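You operate a simulated robot arm through the tools that you are given. There is no shell and no other tool. Be economical: measure what you need, move in short steps, check, and stop when the job is done.

You are at the controls of a simulated two-armed robot. One attempt, no reset.

TASK
Pick up the can marked "Iced Coffee" from the top of the camera bench with one hand, pass it to the other hand and put it on the top of the bag cart. Set down upright: can.
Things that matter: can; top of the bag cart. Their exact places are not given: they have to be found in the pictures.

Only the result counts: the job must be done as asked and must still hold three seconds after the hand-in. Knocking over, shifting, dropping, spilling or breaking anything else fails it.

THE ROBOT
Two 7-joint arms with two-finger parallel grippers on one trunk, on a base that drives. Base frame: it is fixed to the floor where the robot stands at the start and does not move with it; the origin is under the middle of the robot, x ahead of it, y to its left, z up; the surface under the hand at the start is at about z = 850. Lengths are in mm, angles in degrees, forces in N, time in s.
The left shoulder is at the start at [50, 158, 1158], the right one opposite. With the tool pointing down near the work surface each hand reaches from about 220 to 660 mm from the robot's upright axis, wherever it stands, measured 20 degrees to its own side. Places, roughly: top of the bag cart [2400, -900, 800]. Payload 3.91 kg a hand.
Tool frame (each hand has its own): the origin (TCP) lies between the finger pads and is the grasp point; the fingertips stand 30 mm ahead of it; z points along the fingers, y is the line along which they close. Largest opening 110 mm; finger width 20, thickness 10; the body of the gripper, 48 by 112 mm, starts 55 mm behind the TCP.
Orientation is that of the tool frame in the base frame, as a unit quaternion [w, x, y, z]. With the fingers straight down and closing along the base's y, the tool's x points along the base's -x, its y along +y and its z along -z.

THE INTERFACE
- The arms move only by the tool play_rows. It takes "left_increments", "right_increments" or both (then of equal length, played together; a hand with none holds still); each is a list of rows, each an object (a shift or turn left out is 0, a gripper value left out holds the last) with "dp": the shift along the tool's x, y, z in mm, a list of three; "angular": the turn, a rotation vector about the tool's x, y, z in degrees, a list of three; "grip": the closure, from 0 (fully open) to 1 (shut). In form: [{"dp": [tx, ty, tz], "angular": [rx, ry, rz], "grip": grip}, ...]. A call has 1 to 20 rows; each row is the pose to reach, as a shift and turn from the pose commanded when the call began, along the tool's axes at that moment. Each row takes 0.2 s and may step no farther than 50 mm and 8.6 degrees from the row before; otherwise, or with a gripper value out of range, the whole call is refused. Where a pose cannot be reached the arm comes as near as it can. A force on the tool above 40 N (or 10 N above the force at the start of the call, whichever is more), or a blocked arm, ends the call early, and 0.2 s more pass. Each finger travels about 153 mm/s and halts on what it meets, pressing with about 37 N; the grip force reading is that of the motor and also rises with nothing between the fingers. The clock runs only during rows and for 0.2 s after the last one: add rows that repeat a pose to give the fingers time. The reply holds the time, the measured pose of the TCP, the force on the tool along the base axes, the opening and the grip force, in the units named above and with some noise, with the torque about the TCP (base axes, N m) and any sound that the robot's microphone picked up, and new pictures: "pictures" is both (left out), scene, wrist or none (wrist: the cameras of the hands that moved).
- Cameras (640 x 400 px; columns grow to the right, rows downward): "scene" is now at [130.5, -18.4, 1304.2]; the picture's right is [-0.17, -0.99, 0.00], its down [-0.46, 0.08, -0.88] and it looks along [0.87, -0.15, -0.47] (base axes); focal length 252 px, centre (320, 200). "left" rides on the left gripper at [73, -17, -103] in its tool frame; the picture's right is [0.23, 0.97, 0.00], its down [-0.76, 0.18, -0.62] and it looks along [-0.61, 0.14, 0.78] (tool axes); focal length 222 px, centre (320, 200). "right" rides on the right gripper at [72, 17, -103] in its tool frame; the picture's right is [-0.23, 0.97, 0.00], its down [-0.76, -0.18, -0.62] and it looks along [-0.61, -0.14, 0.78] (tool axes); focal length 222 px, centre (320, 200).
- lift_body(by): slides the trunk up (or, below 0, down) by that many mm; the arms and the scene camera ride with it, the base frame stays. It gives what a move gives, with no picture.
- drive_base(legs): drives the robot by 1 to 6 legs, each [ahead, turn to the left] in mm and degrees, along the robot's own axes; the way and the turn of a leg run together, so that a leg with both is an arc; at most 1500 mm and 180 degrees a leg. The arms and the cameras ride along, it lands a little off, and it stops where it bumps. It gives what a move gives, and a new picture of the scene camera.
- aim_head(pan, tilt): turns the head with the scene camera to pan (to the left, within 80 degrees either way) and tilt (down, from -29 to 69), counted from straight ahead of the robot. It gives what a move gives, and a new picture of the scene camera.
- pixel_to_xyz(camera, pixels): there is no depth. For up to 12 entries [column, row, z] of the newest picture of that camera ("zoom" is the newest enlarged one), the place [x, y] in the base frame at which the ray of that pixel passes the height z, good to about 3 mm. It takes no simulated time.
- inspect(camera, box): a new picture of the part [left, top, right, bottom] of that camera's present view, enlarged. It takes no simulated time.
- finish_job(): hands the job in; it is judged then, once.

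Go step by step. Measure first, check grasps and placings, and put right what went wrong. The budget is 80 turns and 260 pictures, counting those below and the enlarged ones. Unless the task says otherwise, let go and move clear before handing in, and close with one line.

The tools are called after "Emit:" as name(argument=value, ...) on one line, values as JSON. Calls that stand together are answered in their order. play_rows: Moves the arms, as the interface text tells. Its arguments: {"type":"object","properties":{"left_increments":{"type":"array","items":{"type":"object","properties":{"dp":{"type":"array","items":{"type":"number"}},"angular":{"type":"array","items":{"type":"number"}},"grip":{"type":"number"}}}},"right_increments":{"type":"array","items":{"type":"object","properties":{"dp":{"type":"array","items":{"type":"number"}},"angular":{"type":"array","items":{"type":"number"}},"grip":{"type":"number"}}}},"pictures":{"type":"string","enum":["both","scene","wrist","none"]}},"required":[]} The other tools are called the same way: lift_body (by) slides the trunk up or down; drive_base (legs) drives the base; aim_head (pan, tilt) turns the head that bears the scene camera; pixel_to_xyz (camera, pixels) gives the place at which the rays of pixels pass given heights; inspect (camera, box) takes an enlarged picture of a part of a camera's view; finish_job () hands the job in.

At the start:

```text
time_s: 0.0
left_tcp_pos: [495.3, 130.2, 1161.6]
left_tcp_rot: [0.0, -0.001, 1.0, 0.0]
left_force: [-0.1, -0.2, -0.2]
left_wrist_torque: [0.02, -0.04, -0.02]
left_grip_width: 109.7
left_grip_force: 0.1
right_tcp_pos: [350.7, -199.5, 1169.1]
right_tcp_rot: [0.0, -0.001, 1.0, 0.0]
right_force: [0.4, -0.3, -0.1]
right_wrist_torque: [0.01, 0.01, -0.02]
right_grip_width: 109.8
right_grip_force: 0.1
trunk travel left (down, up): [-400.0, 82.0]
robot x, y, heading: [-3.8, -1.5, 0.0]
head pan, tilt: [-9.5, 28.0]
```

scene: 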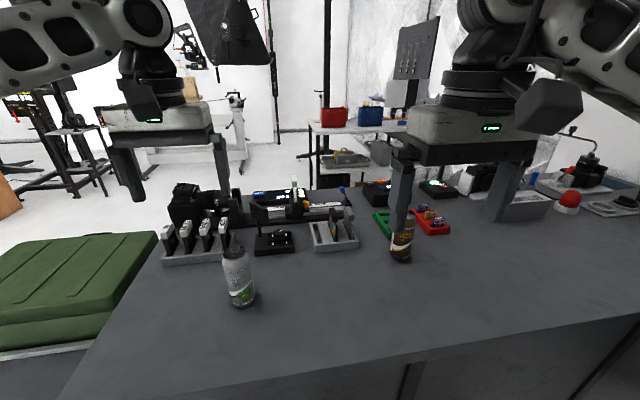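
right: 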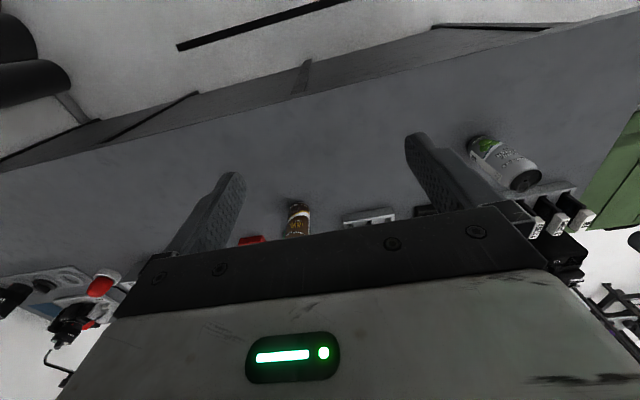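
left: 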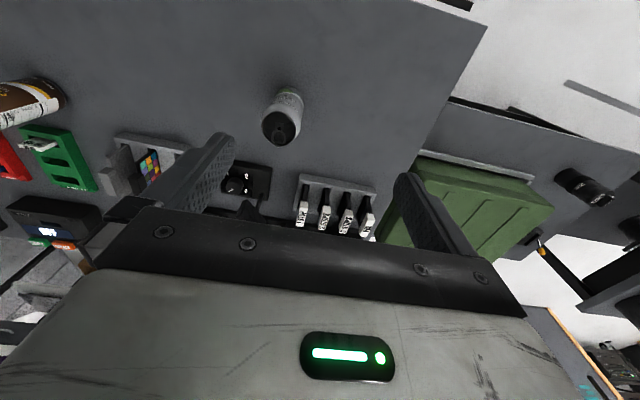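

Two cans are visible: a brown one near (402,240) and a grey one with green near (238,275). I'll enlarge both to read the labels.

Emit:
inspect(camera="scene", box=[360, 190, 450, 280])

Emit:
inspect(camera="scene", box=[195, 230, 285, 320])

Emit:
pixel_to_xyz(camera="scene", pixels=[[401, 260, 850], [238, 304, 850], [401, 225, 970], [425, 352, 850], [640, 315, 850], [160, 235, 850], [75, 400, 850]])

Emit:
inspect(camera="left", box=[0, 50, 160, 150])

```text
4.44 times, centred on (405, 235) of scene
```

zoom: 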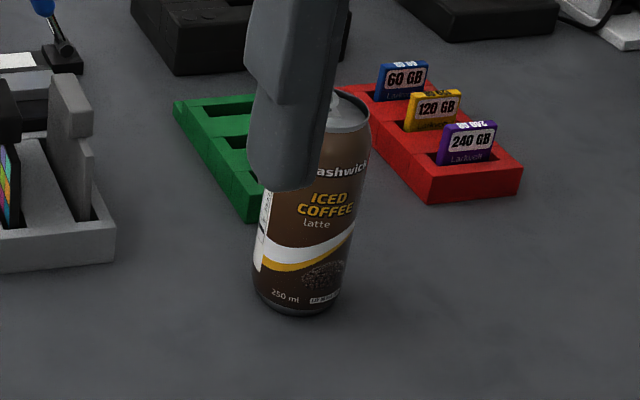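

```text
4.44 times, centred on (240, 275) of scene
```

zoom: 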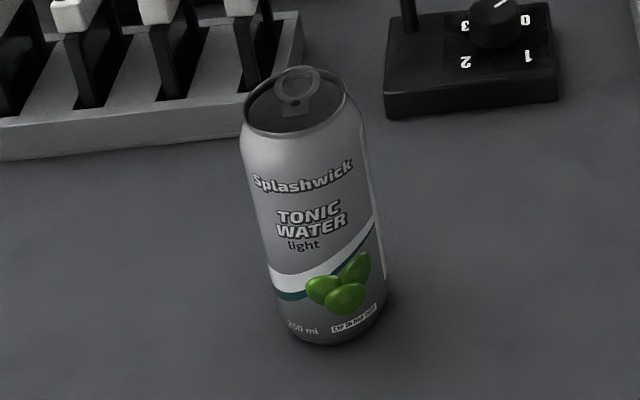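

```text
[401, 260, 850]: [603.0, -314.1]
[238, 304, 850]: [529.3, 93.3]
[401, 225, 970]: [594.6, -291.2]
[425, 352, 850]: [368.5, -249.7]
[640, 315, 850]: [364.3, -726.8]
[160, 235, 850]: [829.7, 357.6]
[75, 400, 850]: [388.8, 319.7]
```

```text
4.00 times, centred on (80, 100) of left
```

zoom: 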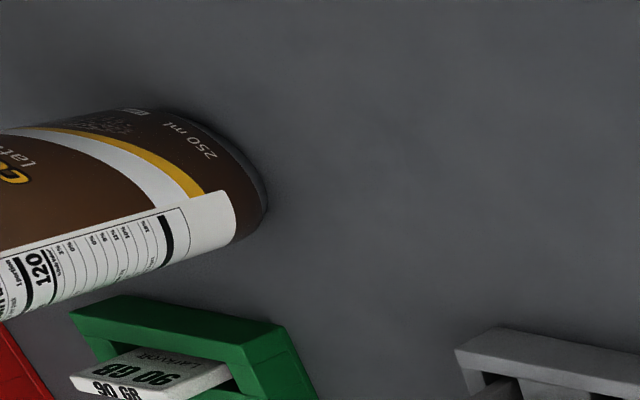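

The brown can at (402,240) is the Iced Coffee, with its centre around (624,-325). I'll look toward the bag cart before planning.

Emit:
aim_head(pan=-30, tilt=15)

Emit:
inspect(camera="scene", box=[160, 60, 480, 260])

```text
time_s: 0.8
left_tcp_pos: [495.7, 130.6, 1160.0]
left_tcp_rot: [-0.001, -0.001, 1.0, 0.0]
left_force: [0.4, -0.3, 0.0]
left_wrist_torque: [0.01, -0.03, -0.02]
left_grip_width: 109.8
left_grip_force: 0.1
right_tcp_pos: [349.7, -200.4, 1170.0]
right_tcp_rot: [0.0, -0.001, 1.0, 0.0]
right_force: [0.4, -0.2, 0.8]
right_wrist_torque: [0.01, 0.01, 0.0]
right_grip_width: 109.9
right_grip_force: 0.0
trunk travel left (down, up): [-400.0, 82.0]
robot x, y, heading: [-2.1, 0.1, -0.2]
head pan, tilt: [-30.0, 15.0]
```

scene: 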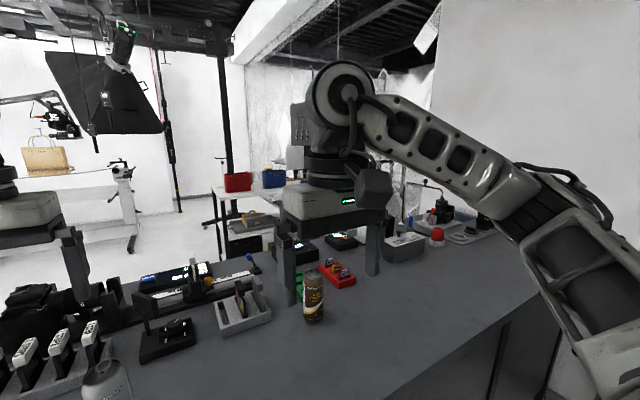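

```text
2.00 times, centred on (320, 160) of scene
```

zoom: 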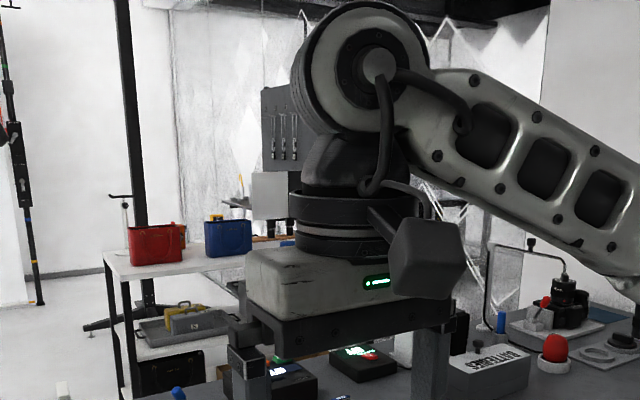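

The bag cart, with red and blue bags on it, is behind the bench at about (245,190). I'll re-measure the can from this view and look at the right side for a driving route.

Emit:
pixel_to_xyz(camera="scene", pixels=[[314, 324, 850], [303, 300, 920], [324, 300, 920], [220, 188, 800], [285, 178, 800], [213, 190, 800], [495, 235, 850]])

Emit:
inspect(camera="scene", box=[234, 240, 394, 340])

Emit:
aim_head(pan=-75, tilt=25)

Emit:
aim_head(pan=55, tilt=25)

```text
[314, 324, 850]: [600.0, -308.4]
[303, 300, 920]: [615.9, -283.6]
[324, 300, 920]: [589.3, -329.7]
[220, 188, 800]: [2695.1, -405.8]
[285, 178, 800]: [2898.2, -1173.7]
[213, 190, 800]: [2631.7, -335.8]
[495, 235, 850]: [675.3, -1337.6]
```

```text
4.00 times, centred on (314, 290) of scene
```

zoom: 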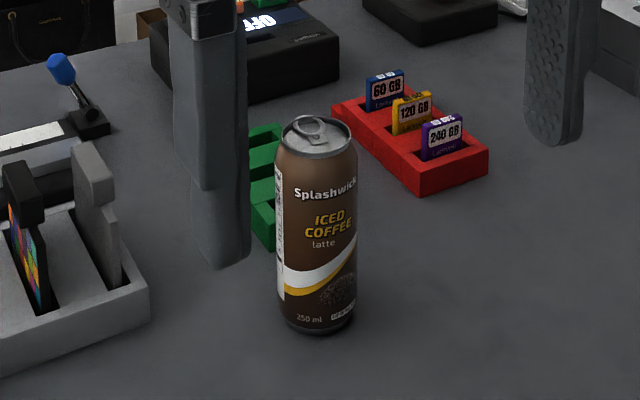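

```text
time_s: 2.0
left_tcp_pos: [494.7, 130.0, 1159.5]
left_tcp_rot: [0.0, -0.001, 1.0, 0.0]
left_force: [-0.1, 0.7, -0.9]
left_wrist_torque: [0.01, 0.0, 0.01]
left_grip_width: 110.1
left_grip_force: 0.1
right_tcp_pos: [349.6, -200.2, 1170.4]
right_tcp_rot: [0.0, -0.001, 1.0, -0.001]
right_force: [0.5, 0.1, -0.2]
right_wrist_torque: [-0.03, 0.02, 0.0]
right_grip_width: 110.1
right_grip_force: 0.0
trunk travel left (down, up): [-400.0, 82.0]
robot x, y, heading: [-1.4, 0.9, -0.0]
head pan, tilt: [-75.0, 25.0]
```

scene: 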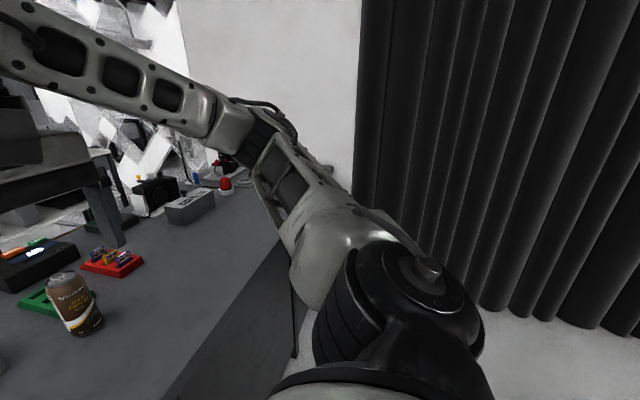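

```text
time_s: 4.1
left_tcp_pos: [495.1, 130.6, 1160.2]
left_tcp_rot: [0.0, -0.001, 1.0, 0.0]
left_force: [0.2, -0.5, 0.0]
left_wrist_torque: [0.0, 0.01, 0.02]
left_grip_width: 110.0
left_grip_force: 0.1
right_tcp_pos: [350.0, -199.8, 1170.1]
right_tcp_rot: [0.0, 0.0, 1.0, -0.001]
right_force: [-0.2, -0.2, 0.0]
right_wrist_torque: [-0.02, 0.02, 0.0]
right_grip_width: 109.8
right_grip_force: 0.1
trunk travel left (down, up): [-400.0, 82.0]
robot x, y, heading: [2.0, 0.5, -0.2]
head pan, tilt: [55.0, 25.0]
```

scene: 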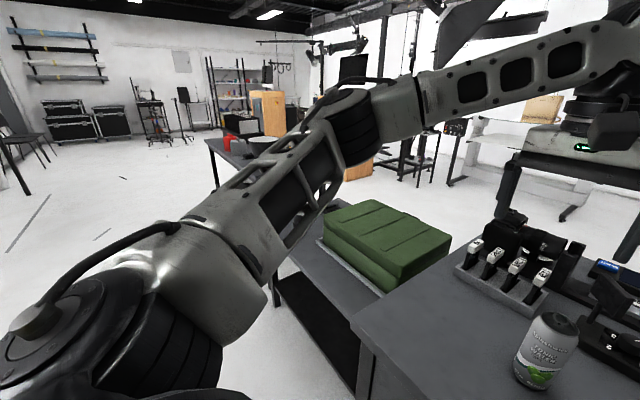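

The can centre is about (622,-320) and its top should be near z≈984. My plan is to grip it low with the right hand tilted 45°, hand it to the left hand from above, then drive round. I'll point the head back and move to the pre-grasp.

Emit:
aim_head(pan=-20, tilt=32)

Emit:
play_rows(right_increments=[{"dp": [-21, -12, 21], "angular": [0.74, -5.6, 1.8], "grip": 0.2}, {"dp": [-42, -23, 43], "angular": [1.47, -11.2, 3.55]}, {"dp": [-64, -35, 64], "angular": [2.2, -16.8, 5.3]}, {"dp": [-85, -46, 86], "angular": [2.94, -22.35, 7.1]}, {"dp": [-106, -58, 107], "angular": [3.68, -27.9, 8.9]}, {"dp": [-127, -70, 129], "angular": [4.4, -33.5, 10.65]}, {"dp": [-149, -81, 150], "angular": [5.15, -39.1, 12.4]}, {"dp": [-170, -93, 172], "angular": [5.88, -44.7, 14.2]}, {"dp": [-170, -93, 172], "angular": [5.88, -44.7, 14.2]}])

```text
time_s: 5.5
left_tcp_pos: [495.7, 130.9, 1161.8]
left_tcp_rot: [0.0, 0.0, 1.0, 0.0]
left_force: [0.3, 0.6, -0.6]
left_wrist_torque: [0.01, -0.03, -0.01]
left_grip_width: 110.0
left_grip_force: 0.0
right_tcp_pos: [350.7, -199.2, 1169.9]
right_tcp_rot: [0.0, 0.001, 1.0, 0.0]
right_force: [-1.1, 0.1, -0.2]
right_wrist_torque: [0.01, -0.01, 0.01]
right_grip_width: 110.1
right_grip_force: 0.1
trunk travel left (down, up): [-400.0, 82.0]
robot x, y, heading: [3.3, -1.0, -0.1]
head pan, tilt: [-20.0, 32.0]
```

scene: 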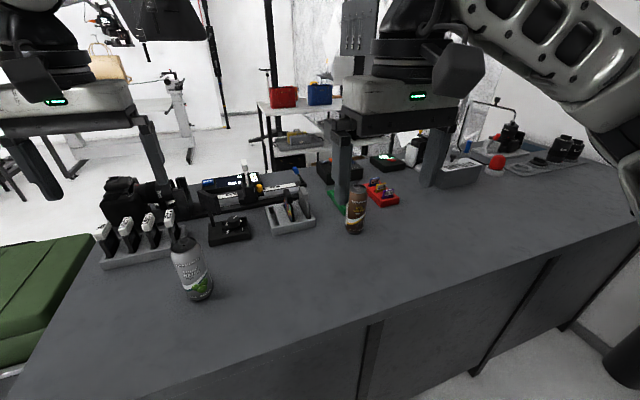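

```text
time_s: 7.5
left_tcp_pos: [495.4, 130.3, 1160.7]
left_tcp_rot: [0.0, -0.002, 1.0, 0.0]
left_force: [-1.1, -0.6, -0.2]
left_wrist_torque: [0.01, 0.02, -0.01]
left_grip_width: 109.9
left_grip_force: 0.0
right_tcp_pos: [518.5, -293.0, 996.9]
right_tcp_rot: [0.379, 0.12, 0.916, -0.05]
right_force: [0.5, 0.8, 0.1]
right_wrist_torque: [-0.01, 0.0, 0.0]
right_grip_width: 88.0
right_grip_force: 0.0
trunk travel left (down, up): [-400.0, 82.0]
robot x, y, heading: [0.5, -4.5, -0.2]
head pan, tilt: [-20.0, 32.0]
```

scene: 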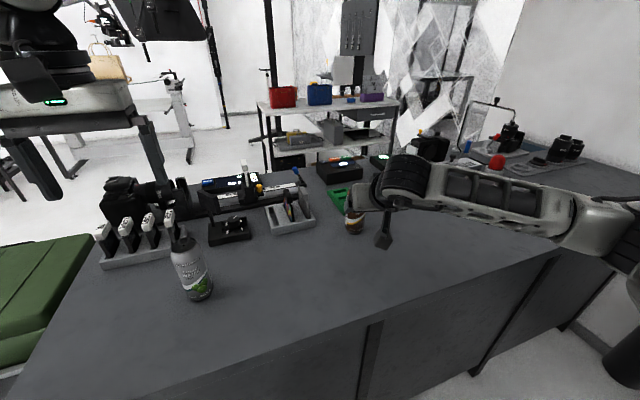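
right: 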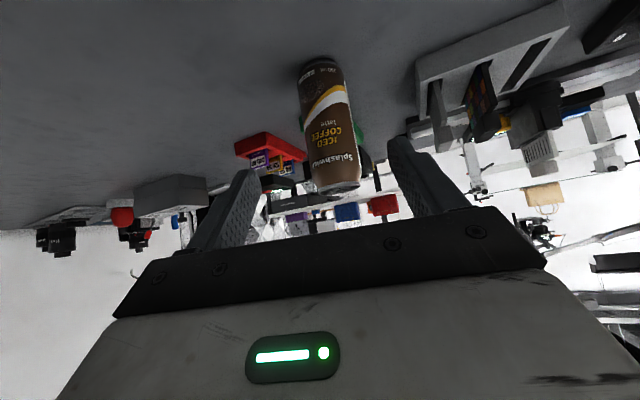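

The pre-grasp is reached, and the wrist view shows the can base near (320,60) and its top near (335,190). I'll measure the can from this view.

Emit:
pixel_to_xyz(camera="right", pixels=[[319, 58, 850], [301, 100, 900], [351, 100, 900], [309, 180, 975], [361, 180, 975], [335, 190, 984]])

Emit:
inspect(camera="right", box=[240, 40, 432, 160])

Emit:
inspect(camera="scene", box=[300, 150, 460, 250])

Emit:
inspect(camera="scene", box=[240, 60, 420, 175])

```text
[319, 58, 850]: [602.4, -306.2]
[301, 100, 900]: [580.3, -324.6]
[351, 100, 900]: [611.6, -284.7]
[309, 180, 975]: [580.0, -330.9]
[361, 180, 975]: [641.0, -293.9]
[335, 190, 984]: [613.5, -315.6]
```

```text
3.33 times, centred on (336, 100) of right
```

zoom: 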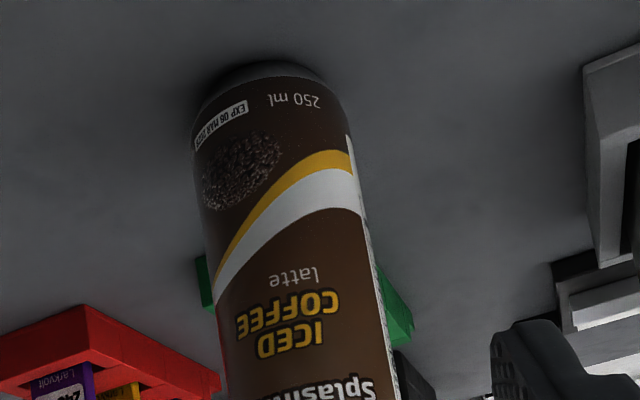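

```text
4.00 times, centred on (380, 200) of scene
```

zoom: 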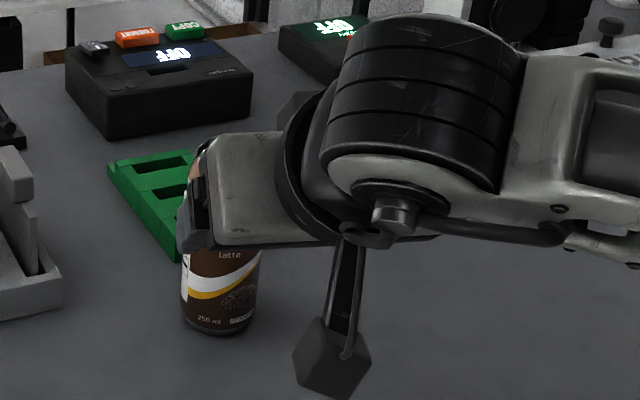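

```text
3.48 times, centred on (330, 118) of scene
```

zoom: 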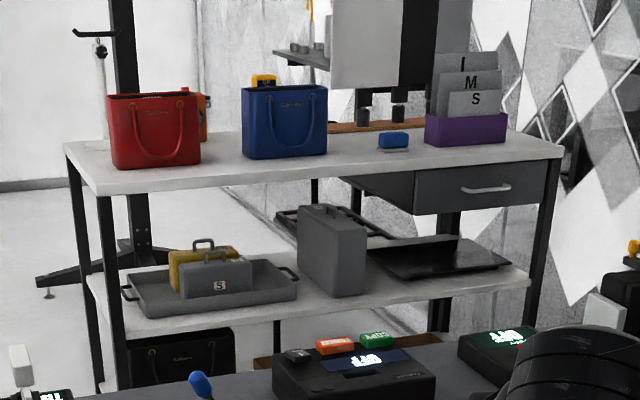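

The two views together put the can axis at about (623,-316). I'll slide in along the tool axis and check before closing.

Emit:
play_rows(right_increments=[{"dp": [-1, 3, 35]}, {"dp": [-2, 5, 70]}, {"dp": [-3, 5, 100]}, {"dp": [-3, 5, 125]}, {"dp": [-3, 5, 148]}, {"dp": [-3, 5, 148]}])

Emit:
inspect(camera="scene", box=[300, 150, 460, 250])

```text
time_s: 8.9
left_tcp_pos: [494.9, 130.4, 1161.4]
left_tcp_rot: [0.0, -0.001, 1.0, 0.0]
left_force: [0.3, -0.3, 0.2]
left_wrist_torque: [0.03, -0.02, 0.0]
left_grip_width: 109.8
left_grip_force: 0.2
right_tcp_pos: [624.1, -315.0, 895.2]
right_tcp_rot: [0.378, 0.121, 0.916, -0.051]
right_force: [-1.3, -0.5, 0.9]
right_wrist_torque: [0.0, -0.01, 0.0]
right_grip_width: 88.1
right_grip_force: 0.0
trunk travel left (down, up): [-400.0, 82.0]
robot x, y, heading: [-0.9, 3.9, -0.0]
head pan, tilt: [-20.0, 32.0]
```

scene: 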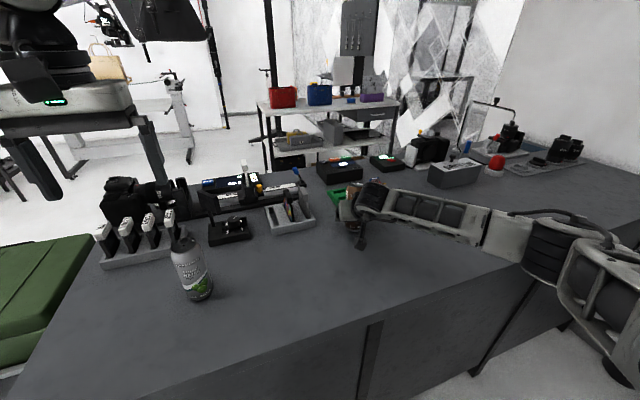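
right: 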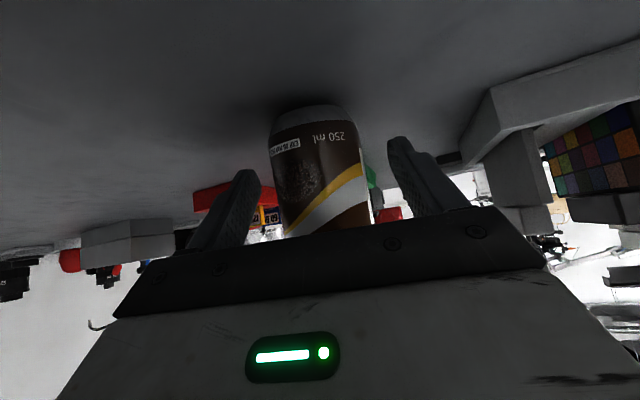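

```text
4.00 times, centred on (380, 200) of scene
```

zoom: 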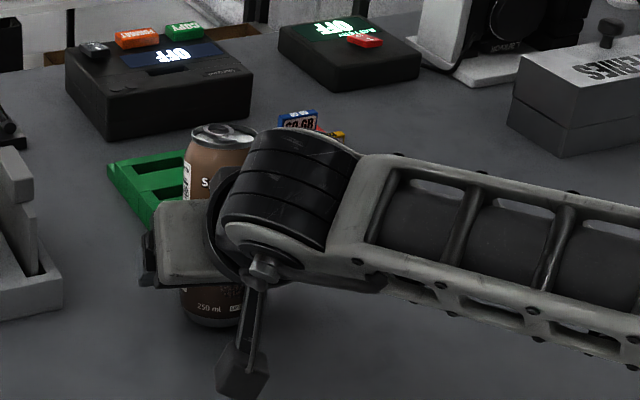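

The can sits centred between the fingers, at columns 245 and 400. I'll close now.

Emit:
play_rows(right_increments=[{"grip": 0.4}, {"grip": 0.6}, {"grip": 0.75}, {"grip": 0.75}], pictures="wrist")

```text
time_s: 9.9
left_tcp_pos: [496.3, 130.8, 1160.9]
left_tcp_rot: [0.0, -0.001, 1.0, 0.0]
left_force: [0.4, 0.6, -0.5]
left_wrist_torque: [-0.01, 0.0, 0.01]
left_grip_width: 110.1
left_grip_force: 0.1
right_tcp_pos: [623.7, -315.6, 893.8]
right_tcp_rot: [0.379, 0.12, 0.916, -0.05]
right_force: [0.0, -0.2, 0.4]
right_wrist_torque: [0.03, 0.0, 0.06]
right_grip_width: 52.1
right_grip_force: 36.9
trunk travel left (down, up): [-400.0, 82.0]
robot x, y, heading: [1.5, 3.3, 0.1]
head pan, tilt: [-20.0, 32.0]
```

right: 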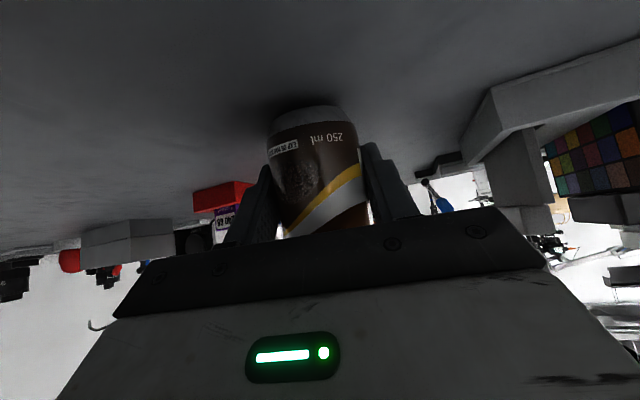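

It's gripped at 52 mm width and 37 N. I'll lift straight up.

Emit:
play_rows(right_increments=[{"dp": [-7, 0, -7]}, {"dp": [-28, 0, -28]}, {"dp": [-57, 0, -57]}, {"dp": [-85, 0, -85]}, {"dp": [-113, 0, -113]}, {"dp": [-141, 0, -141]}, {"dp": [-141, 0, -141]}])

```text
time_s: 11.5
left_tcp_pos: [495.1, 130.1, 1160.8]
left_tcp_rot: [0.001, -0.001, 1.0, 0.0]
left_force: [-0.3, 0.2, 0.0]
left_wrist_torque: [0.03, 0.02, 0.04]
left_grip_width: 109.9
left_grip_force: 0.0
right_tcp_pos: [626.3, -316.7, 1093.8]
right_tcp_rot: [0.378, 0.12, 0.917, -0.05]
right_force: [-0.6, -0.8, -3.5]
right_wrist_torque: [-0.04, 0.05, 0.01]
right_grip_width: 52.1
right_grip_force: 37.1
trunk travel left (down, up): [-400.0, 82.0]
robot x, y, heading: [-2.0, 0.9, 0.0]
head pan, tilt: [-20.0, 32.0]
```

scene: 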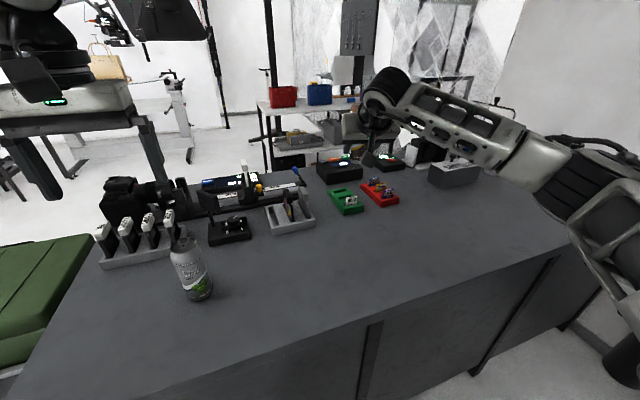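
right: 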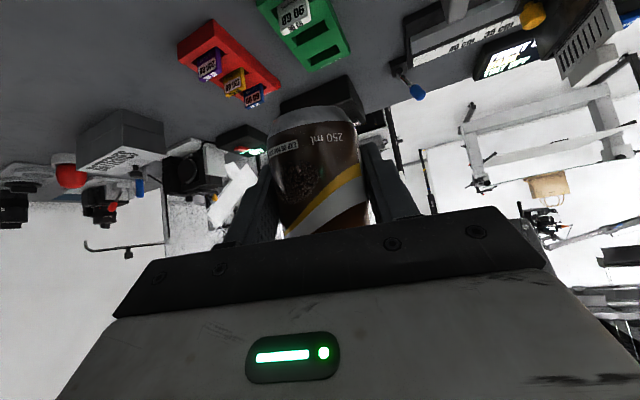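

The can is held upright. I'll bring it to the middle in front of the robot at about (450,-60,1060), pointing straight ahead, while the left hand rises a little.

Emit:
play_rows(right_increments=[{"dp": [24, 25, -18], "angular": [-1.3, 0, -1.3]}, {"dp": [48, 51, -36], "angular": [-2.6, 0, -2.6]}, {"dp": [72, 76, -54], "angular": [-4, 0, -4]}, {"dp": [96, 101, -72], "angular": [-5.3, 0, -5.3]}, {"dp": [120, 127, -90], "angular": [-6.6, 0, -6.6]}, {"dp": [143, 152, -107], "angular": [-8, 0, -8]}, {"dp": [167, 177, -125], "angular": [-9.3, 0, -9.3]}, {"dp": [191, 203, -143], "angular": [-10.6, 0, -10.6]}, {"dp": [191, 203, -143], "angular": [-10.6, 0, -10.6]}], left_increments=[{"dp": [0, 0, -20]}, {"dp": [0, 0, -40]}, {"dp": [0, 0, -60]}, {"dp": [0, 0, -60]}, {"dp": [0, 0, -60]}, {"dp": [0, 0, -60]}, {"dp": [0, 0, -60]}, {"dp": [0, 0, -60]}, {"dp": [0, 0, -60]}])

```text
time_s: 13.5
left_tcp_pos: [496.3, 128.0, 1217.3]
left_tcp_rot: [0.0, 0.0, 1.0, 0.0]
left_force: [0.3, -0.5, 0.1]
left_wrist_torque: [0.0, 0.01, 0.01]
left_grip_width: 109.5
left_grip_force: 0.1
right_tcp_pos: [449.9, -58.8, 1059.1]
right_tcp_rot: [0.382, 0.0, 0.924, 0.0]
right_force: [-0.2, -0.8, -2.4]
right_wrist_torque: [-0.02, -0.01, 0.01]
right_grip_width: 51.8
right_grip_force: 37.0
trunk travel left (down, up): [-400.0, 82.0]
robot x, y, heading: [2.8, 1.7, -0.2]
head pan, tilt: [-20.0, 32.0]
```

scene: 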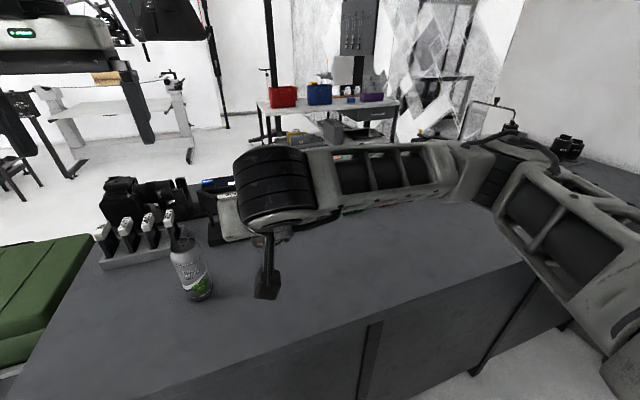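
right: 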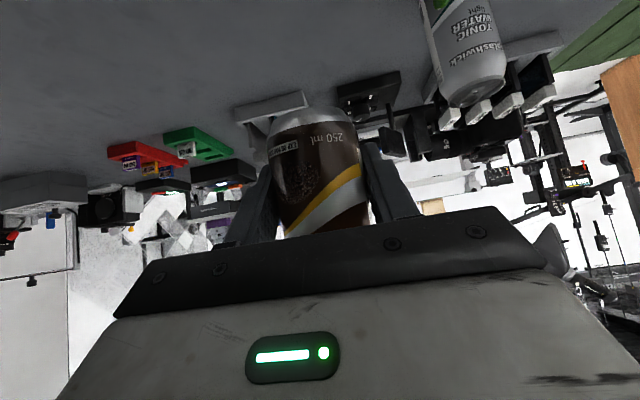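
left: 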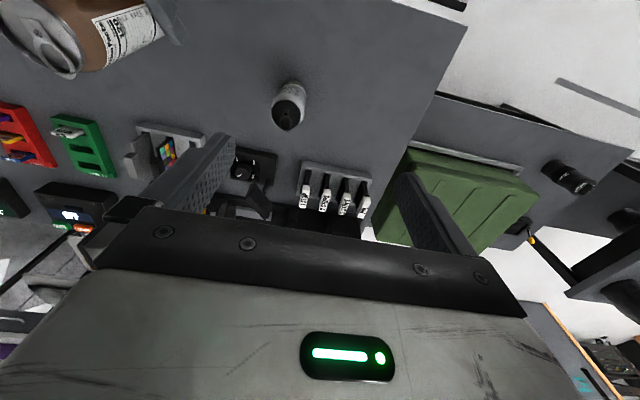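

The can is held at (450,-59,1059). With the left hand's current yaw, its camera stalk would sit over the right wrist. So I'll turn the right hand to point left by about 80° and yaw the left hand by -90°, which puts its camera on the far side.

Emit:
play_rows(right_increments=[{"dp": [1, 4, -1], "angular": [-5.1, 0, -5.1]}, {"dp": [1, 8, -1], "angular": [-10.3, 0, -10.3]}, {"dp": [2, 12, -2], "angular": [-15.4, 0, -15.4]}, {"dp": [3, 15, -3], "angular": [-20.6, 0, -20.6]}, {"dp": [3, 19, -3], "angular": [-25.7, 0, -25.7]}, {"dp": [4, 23, -4], "angular": [-30.9, 0, -30.9]}, {"dp": [5, 27, -5], "angular": [-36, 0, -36]}, {"dp": [5, 31, -5], "angular": [-41.2, 0, -41.2]}, {"dp": [6, 35, -6], "angular": [-46.3, 0, -46.3]}, {"dp": [7, 39, -7], "angular": [-51.5, 0, -51.5]}, {"dp": [7, 39, -7], "angular": [-56.6, 0, -56.6]}, {"dp": [7, 39, -7], "angular": [-56.6, 0, -56.6]}], left_increments=[{"dp": [0, 0, -10], "angular": [0, 0, 8.2]}, {"dp": [0, 0, -20], "angular": [0, 0, 16.4]}, {"dp": [0, 0, -20], "angular": [0, 0, 24.6]}, {"dp": [0, 0, -20], "angular": [0, 0, 32.8]}, {"dp": [0, 0, -20], "angular": [0, 0, 41]}, {"dp": [0, 0, -20], "angular": [0, 0, 49.2]}, {"dp": [0, 0, -20], "angular": [0, 0, 57.4]}, {"dp": [0, 0, -20], "angular": [0, 0, 65.6]}, {"dp": [0, 0, -20], "angular": [0, 0, 73.8]}, {"dp": [0, 0, -20], "angular": [0, 0, 82]}, {"dp": [0, 0, -20], "angular": [0, 0, 90]}, {"dp": [0, 0, -20], "angular": [0, 0, 90]}])

Emit:
aim_head(pan=0, tilt=25)

```text
time_s: 16.1
left_tcp_pos: [494.3, 129.2, 1239.6]
left_tcp_rot: [0.0, 0.707, 0.707, -0.001]
left_force: [0.6, 0.0, -0.9]
left_wrist_torque: [0.02, -0.03, 0.0]
left_grip_width: 109.8
left_grip_force: 0.1
right_tcp_pos: [440.5, -23.9, 1060.5]
right_tcp_rot: [0.322, -0.5, 0.776, 0.208]
right_force: [0.5, 0.2, -3.0]
right_wrist_torque: [0.0, 0.0, 0.01]
right_grip_width: 52.0
right_grip_force: 36.2
right hand out of reach, approached as far as the arm can: row 10, 11, 12
trunk travel left (down, up): [-400.0, 82.0]
robot x, y, heading: [-0.9, -0.7, 0.0]
head pan, tilt: [-20.0, 32.0]
```

scene: 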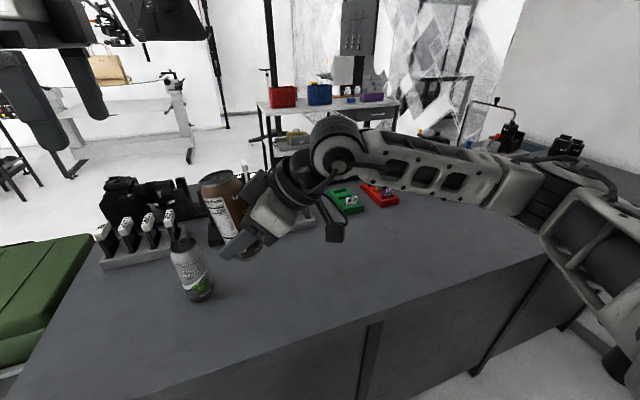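
right: 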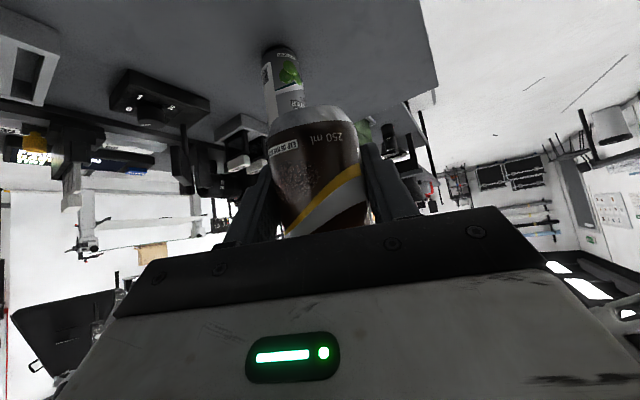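
left: 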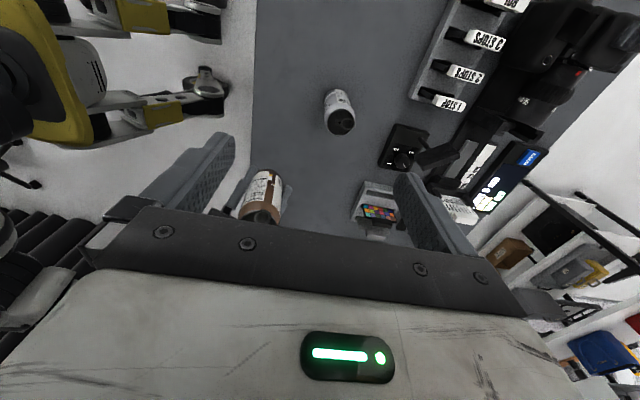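

```text
time_s: 17.0
left_tcp_pos: [495.8, 129.3, 1240.1]
left_tcp_rot: [0.0, 0.706, 0.708, 0.001]
left_force: [-0.1, 0.8, -0.1]
left_wrist_torque: [0.01, -0.03, -0.04]
left_grip_width: 109.9
left_grip_force: 0.1
right_tcp_pos: [440.2, -23.3, 1059.8]
right_tcp_rot: [0.322, -0.499, 0.777, 0.208]
right_force: [0.1, -0.2, -2.4]
right_wrist_torque: [-0.02, 0.01, 0.02]
right_grip_width: 52.3
right_grip_force: 36.9
trunk travel left (down, up): [-400.0, 82.0]
robot x, y, heading: [1.2, 0.1, -0.0]
head pan, tilt: [0.0, 25.0]
```

scene: 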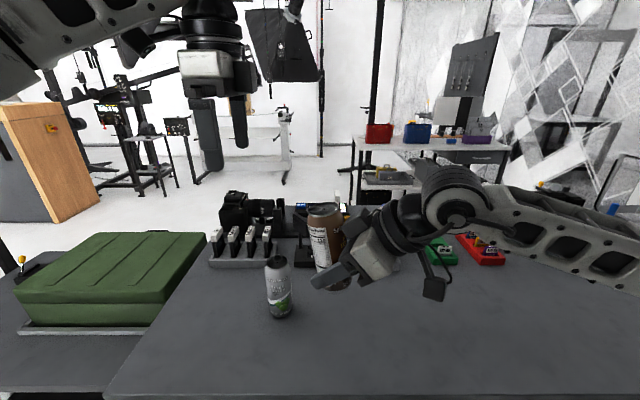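

The right hand reached heading ~66° and the can still looks upright at (323,240). I'll enlarge and measure the can's top.

Emit:
inspect(camera="scene", box=[260, 180, 404, 300])

Emit:
pixel_to_xyz(camera="scene", pixels=[[323, 209, 1150], [307, 212, 1145], [341, 207, 1145], [323, 209, 1160], [323, 209, 1140]])

```text
3.33 times, centred on (332, 240) of scene
```

zoom: 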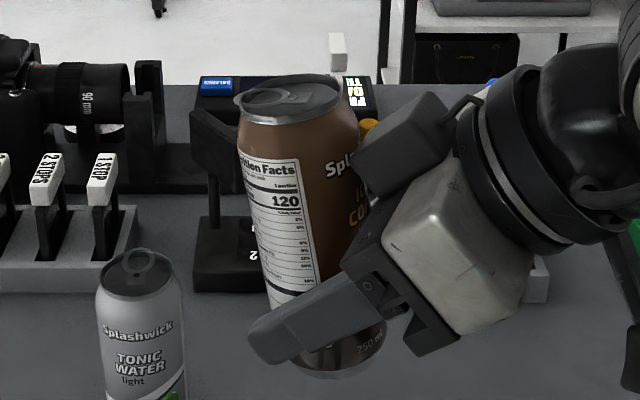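

```text
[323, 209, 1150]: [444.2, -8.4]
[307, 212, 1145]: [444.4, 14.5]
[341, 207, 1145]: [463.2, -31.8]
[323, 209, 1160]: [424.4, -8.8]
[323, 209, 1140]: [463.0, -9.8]
```

The can itself leans about 10° forward along the right hand's heading: the ray to its top falls at y≈-8 and to its base at y≈-30. It has slipped slightly in the pads. I'll pitch the right hand 10° to bring it upright and move the left hand above it, with 24° more yaw.

Emit:
play_rows(right_increments=[{"angular": [0, -2, 0]}, {"angular": [0, -4, 0]}, {"angular": [0, -6, 0]}, {"angular": [0, -8, 0]}, {"angular": [0, -10, 0]}, {"angular": [0, -10, 0]}], left_increments=[{"dp": [0, 0, -5], "angular": [0, 0, 8]}, {"dp": [-20, -7, -5], "angular": [0, 0, 16]}, {"dp": [-45, -16, -5], "angular": [0, 0, 24]}, {"dp": [-75, -27, -5], "angular": [0, 0, 24]}, {"dp": [-105, -38, -5], "angular": [0, 0, 24]}, {"dp": [-105, -38, -5], "angular": [0, 0, 24]}])

Emit:
inspect(camera="scene", box=[240, 120, 432, 300])

```text
time_s: 18.4
left_tcp_pos: [458.7, 24.7, 1246.1]
left_tcp_rot: [0.0, 0.838, 0.545, 0.001]
left_force: [-0.4, 0.1, 0.1]
left_wrist_torque: [0.0, -0.02, -0.01]
left_grip_width: 109.9
left_grip_force: 0.2
right_tcp_pos: [440.8, -22.6, 1060.5]
right_tcp_rot: [0.388, -0.479, 0.746, 0.25]
right_force: [0.7, 0.4, -3.0]
right_wrist_torque: [-0.06, -0.03, -0.01]
right_grip_width: 51.9
right_grip_force: 36.9
trunk travel left (down, up): [-400.0, 82.0]
robot x, y, heading: [2.1, -3.3, -0.0]
head pan, tilt: [0.0, 25.0]
```

scene: 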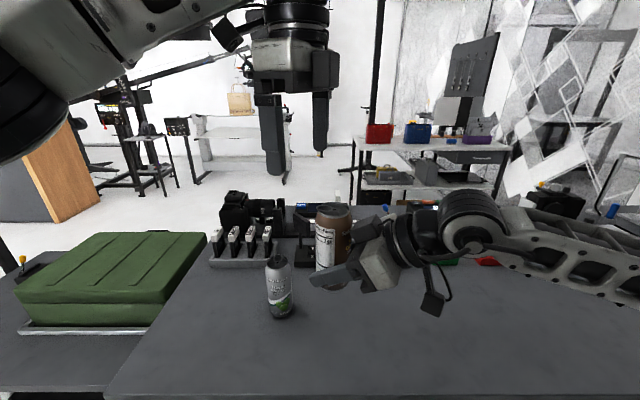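
right: 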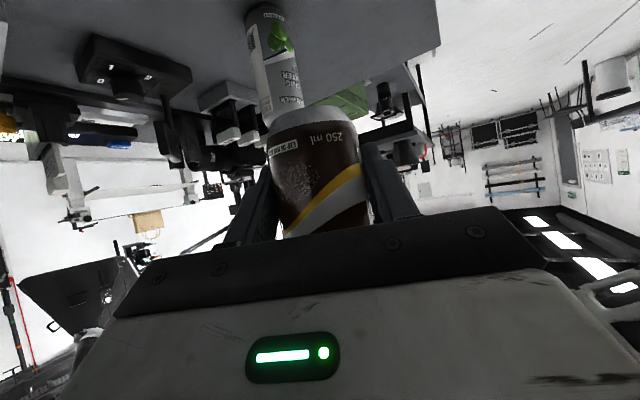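
left: 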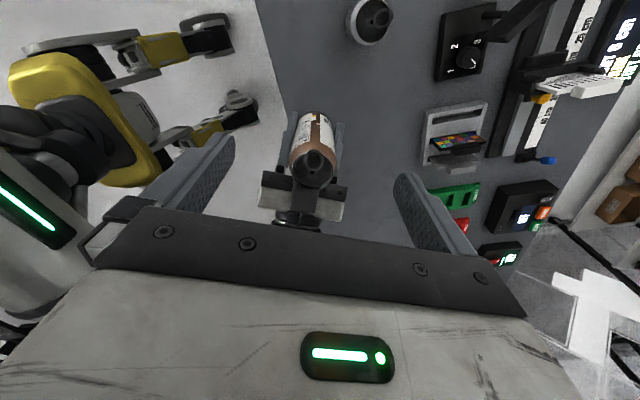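

```text
2.22 times, centred on (336, 210) of scene
```

zoom: 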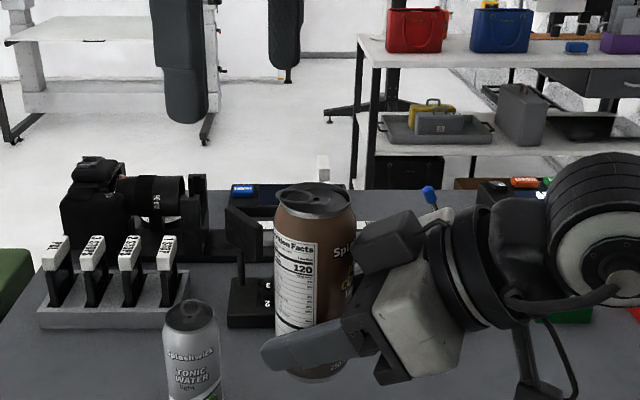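

The can now stands upright, with its left edge vertical at zoom column 275. I'll measure its top from both cameras.

Emit:
pixel_to_xyz(camera="left", pixels=[[313, 166, 1150], [313, 166, 1160], [292, 163, 1145], [335, 163, 1145]])

Emit:
pixel_to_xyz(camera="zoom", pixels=[[315, 197, 1150], [315, 197, 1160], [276, 205, 1145], [356, 205, 1145], [320, 381, 1016]])

Emit:
inspect(camera="left", box=[240, 90, 400, 240])

```text
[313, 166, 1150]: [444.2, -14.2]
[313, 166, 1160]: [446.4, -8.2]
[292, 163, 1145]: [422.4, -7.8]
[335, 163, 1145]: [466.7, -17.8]
```

```text
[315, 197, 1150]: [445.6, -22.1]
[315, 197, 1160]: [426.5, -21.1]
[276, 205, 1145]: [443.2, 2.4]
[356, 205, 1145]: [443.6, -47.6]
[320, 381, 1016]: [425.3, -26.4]
```

```text
2.67 times, centred on (320, 165) of left
```

zoom: 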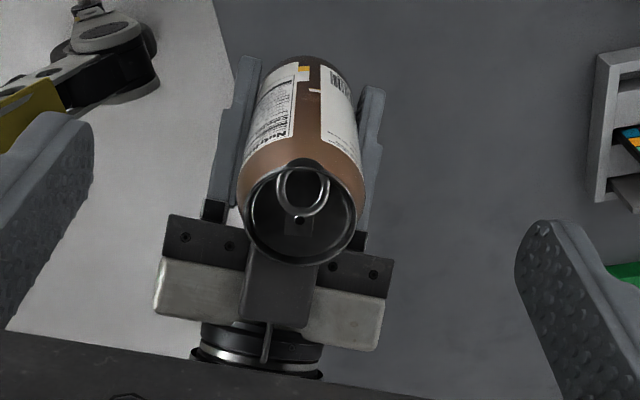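

The two cameras agree on a lid centre of about (443,-20) at z≈1147. I'll centre the left hand above it and go down partway.

Emit:
play_rows(left_increments=[{"dp": [-24, 2, 0]}, {"dp": [-47, 4, 10]}, {"dp": [-47, 4, 35]}, {"dp": [-47, 4, 60]}, {"dp": [-47, 4, 60]}])

Emit:
inspect(camera="scene", box=[240, 120, 432, 300])

Emit:
inspect(camera="left", box=[200, 90, 440, 240])

```text
time_s: 19.6
left_tcp_pos: [442.7, -20.1, 1186.2]
left_tcp_rot: [-0.001, 0.838, 0.545, 0.0]
left_force: [-1.0, -0.6, -0.3]
left_wrist_torque: [0.01, 0.04, 0.02]
left_grip_width: 110.0
left_grip_force: 0.1
right_tcp_pos: [440.8, -24.5, 1060.5]
right_tcp_rot: [0.388, -0.479, 0.747, 0.25]
right_force: [0.0, 0.6, -3.2]
right_wrist_torque: [-0.03, -0.02, -0.03]
right_grip_width: 52.3
right_grip_force: 37.1
trunk travel left (down, up): [-400.0, 82.0]
robot x, y, heading: [3.9, 1.1, 0.2]
head pan, tilt: [0.0, 25.0]
```

scene: 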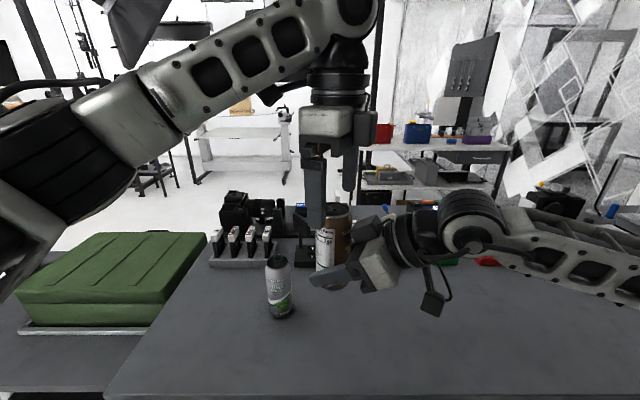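
left: 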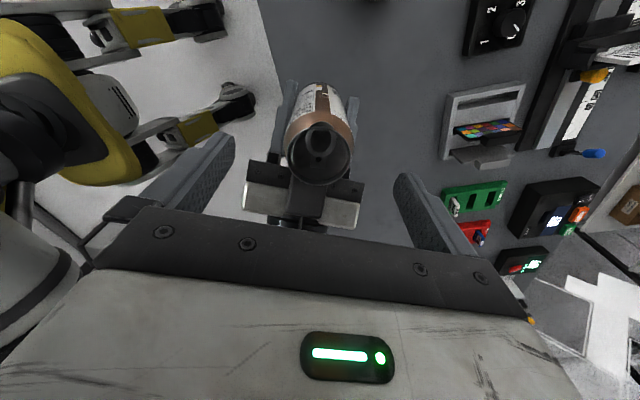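

```text
2.22 times, centred on (336, 210) of scene
```

zoom: 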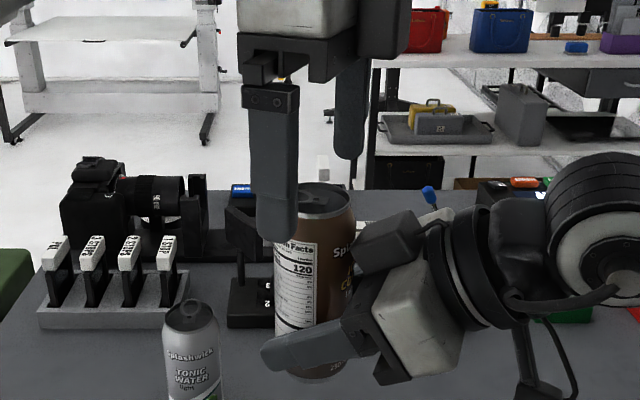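

```text
2.67 times, centred on (320, 165) of left
```

zoom: 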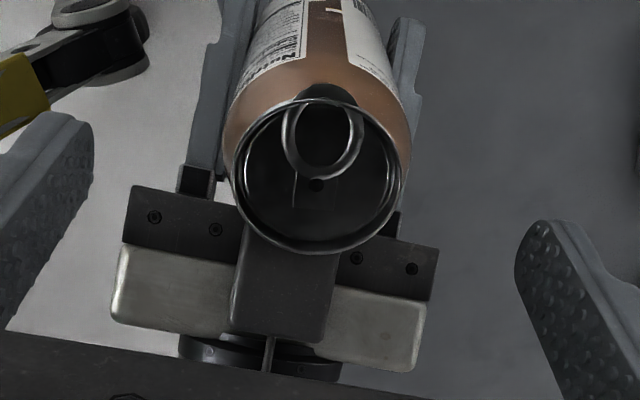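

The left fingers straddle the can with the lid centre near pixel (320,156). I'll check the lateral offset.

Emit:
pixel_to_xyz(camera="left", pixels=[[320, 156, 1147], [320, 156, 1152], [288, 153, 1145], [353, 153, 1145]])

```text
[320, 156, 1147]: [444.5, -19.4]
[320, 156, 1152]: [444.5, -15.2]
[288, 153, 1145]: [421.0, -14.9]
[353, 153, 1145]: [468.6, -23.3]
```

Centred to within 2 mm. I'll go down to TCP z≈1125.

Emit:
play_rows(left_increments=[{"dp": [0, 1, 20]}, {"dp": [0, 1, 40]}, {"dp": [0, 1, 60]}, {"dp": [0, 1, 60]}])

Emit:
inspect(camera="scene", box=[240, 120, 432, 300])

```text
time_s: 20.6
left_tcp_pos: [442.4, -21.0, 1126.9]
left_tcp_rot: [0.0, 0.838, 0.545, 0.0]
left_force: [0.5, -0.2, 0.6]
left_wrist_torque: [0.02, 0.0, 0.01]
left_grip_width: 109.9
left_grip_force: 0.1
right_tcp_pos: [440.5, -23.7, 1060.9]
right_tcp_rot: [0.387, -0.48, 0.747, 0.25]
right_force: [-0.8, 0.2, -2.2]
right_wrist_torque: [-0.03, 0.05, -0.01]
right_grip_width: 52.1
right_grip_force: 36.4
trunk travel left (down, up): [-400.0, 82.0]
robot x, y, heading: [-0.6, -0.9, -0.1]
head pan, tilt: [0.0, 25.0]
```

scene: 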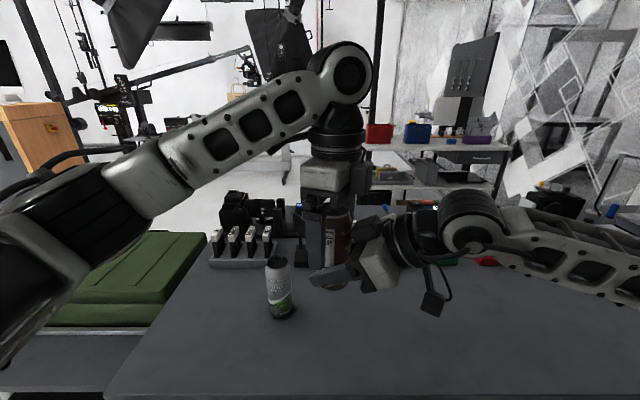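
left: 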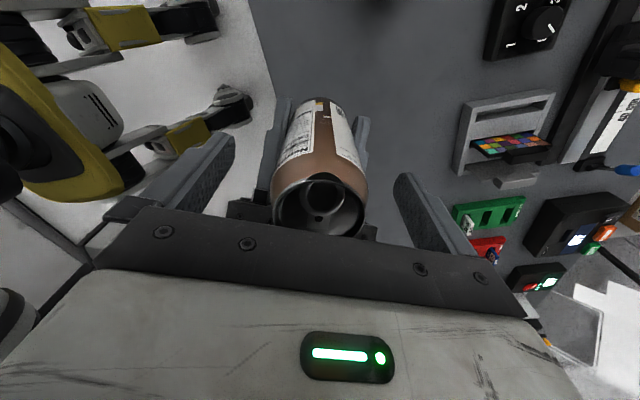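

```text
2.22 times, centred on (336, 210) of scene
```

zoom: 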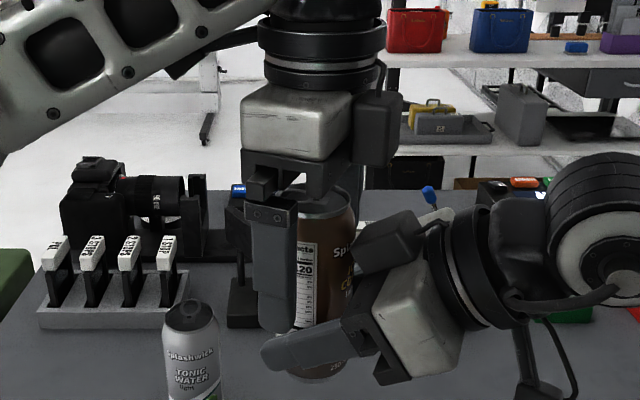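

The left fingertips are at z≈1096 and the right fingers' upper edge is at about 1080, so they're clear. I'll close the left hand.

Emit:
play_rows(left_increments=[{"grip": 0.2}, {"grip": 0.4}, {"grip": 0.6}, {"grip": 0.75}, {"grip": 0.75}])

Emit:
inspect(camera="scene", box=[240, 120, 432, 300])

```text
time_s: 21.8
left_tcp_pos: [442.6, -20.7, 1127.7]
left_tcp_rot: [0.0, 0.838, 0.545, 0.0]
left_force: [-4.2, 3.2, -0.2]
left_wrist_torque: [-0.04, 0.15, -0.04]
left_grip_width: 52.2
left_grip_force: 37.0
right_tcp_pos: [441.4, -24.3, 1059.4]
right_tcp_rot: [0.389, -0.479, 0.746, 0.25]
right_force: [4.3, -1.6, -1.7]
right_wrist_torque: [0.19, 0.16, 0.0]
right_grip_width: 52.0
right_grip_force: 37.0
trunk travel left (down, up): [-400.0, 82.0]
robot x, y, heading: [3.1, 3.5, 0.1]
head pan, tilt: [0.0, 25.0]
```

scene: 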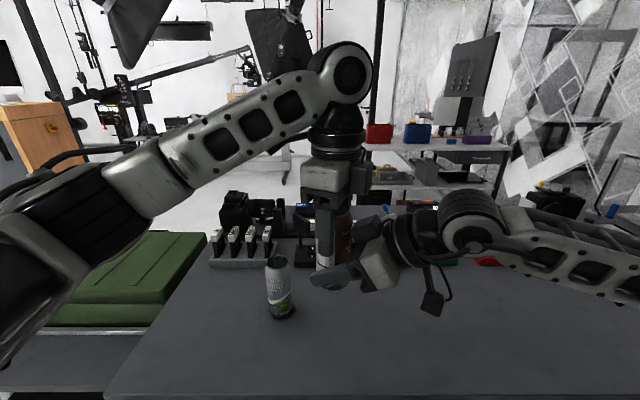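
left: 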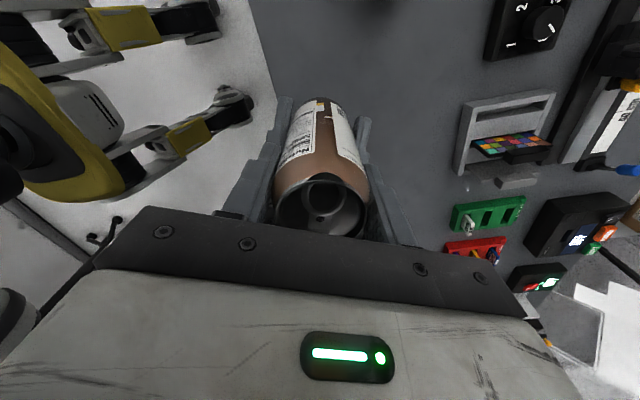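

```text
2.22 times, centred on (336, 210) of scene
```

zoom: 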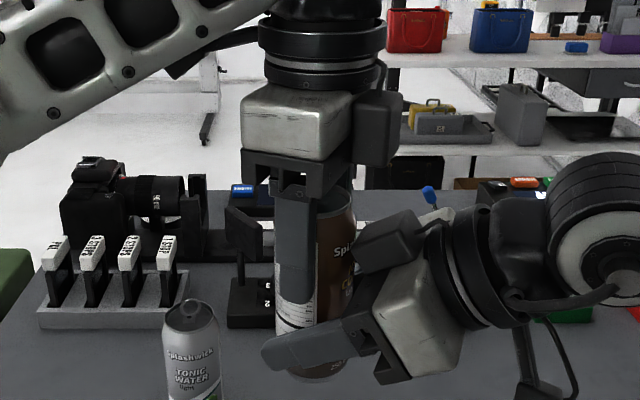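

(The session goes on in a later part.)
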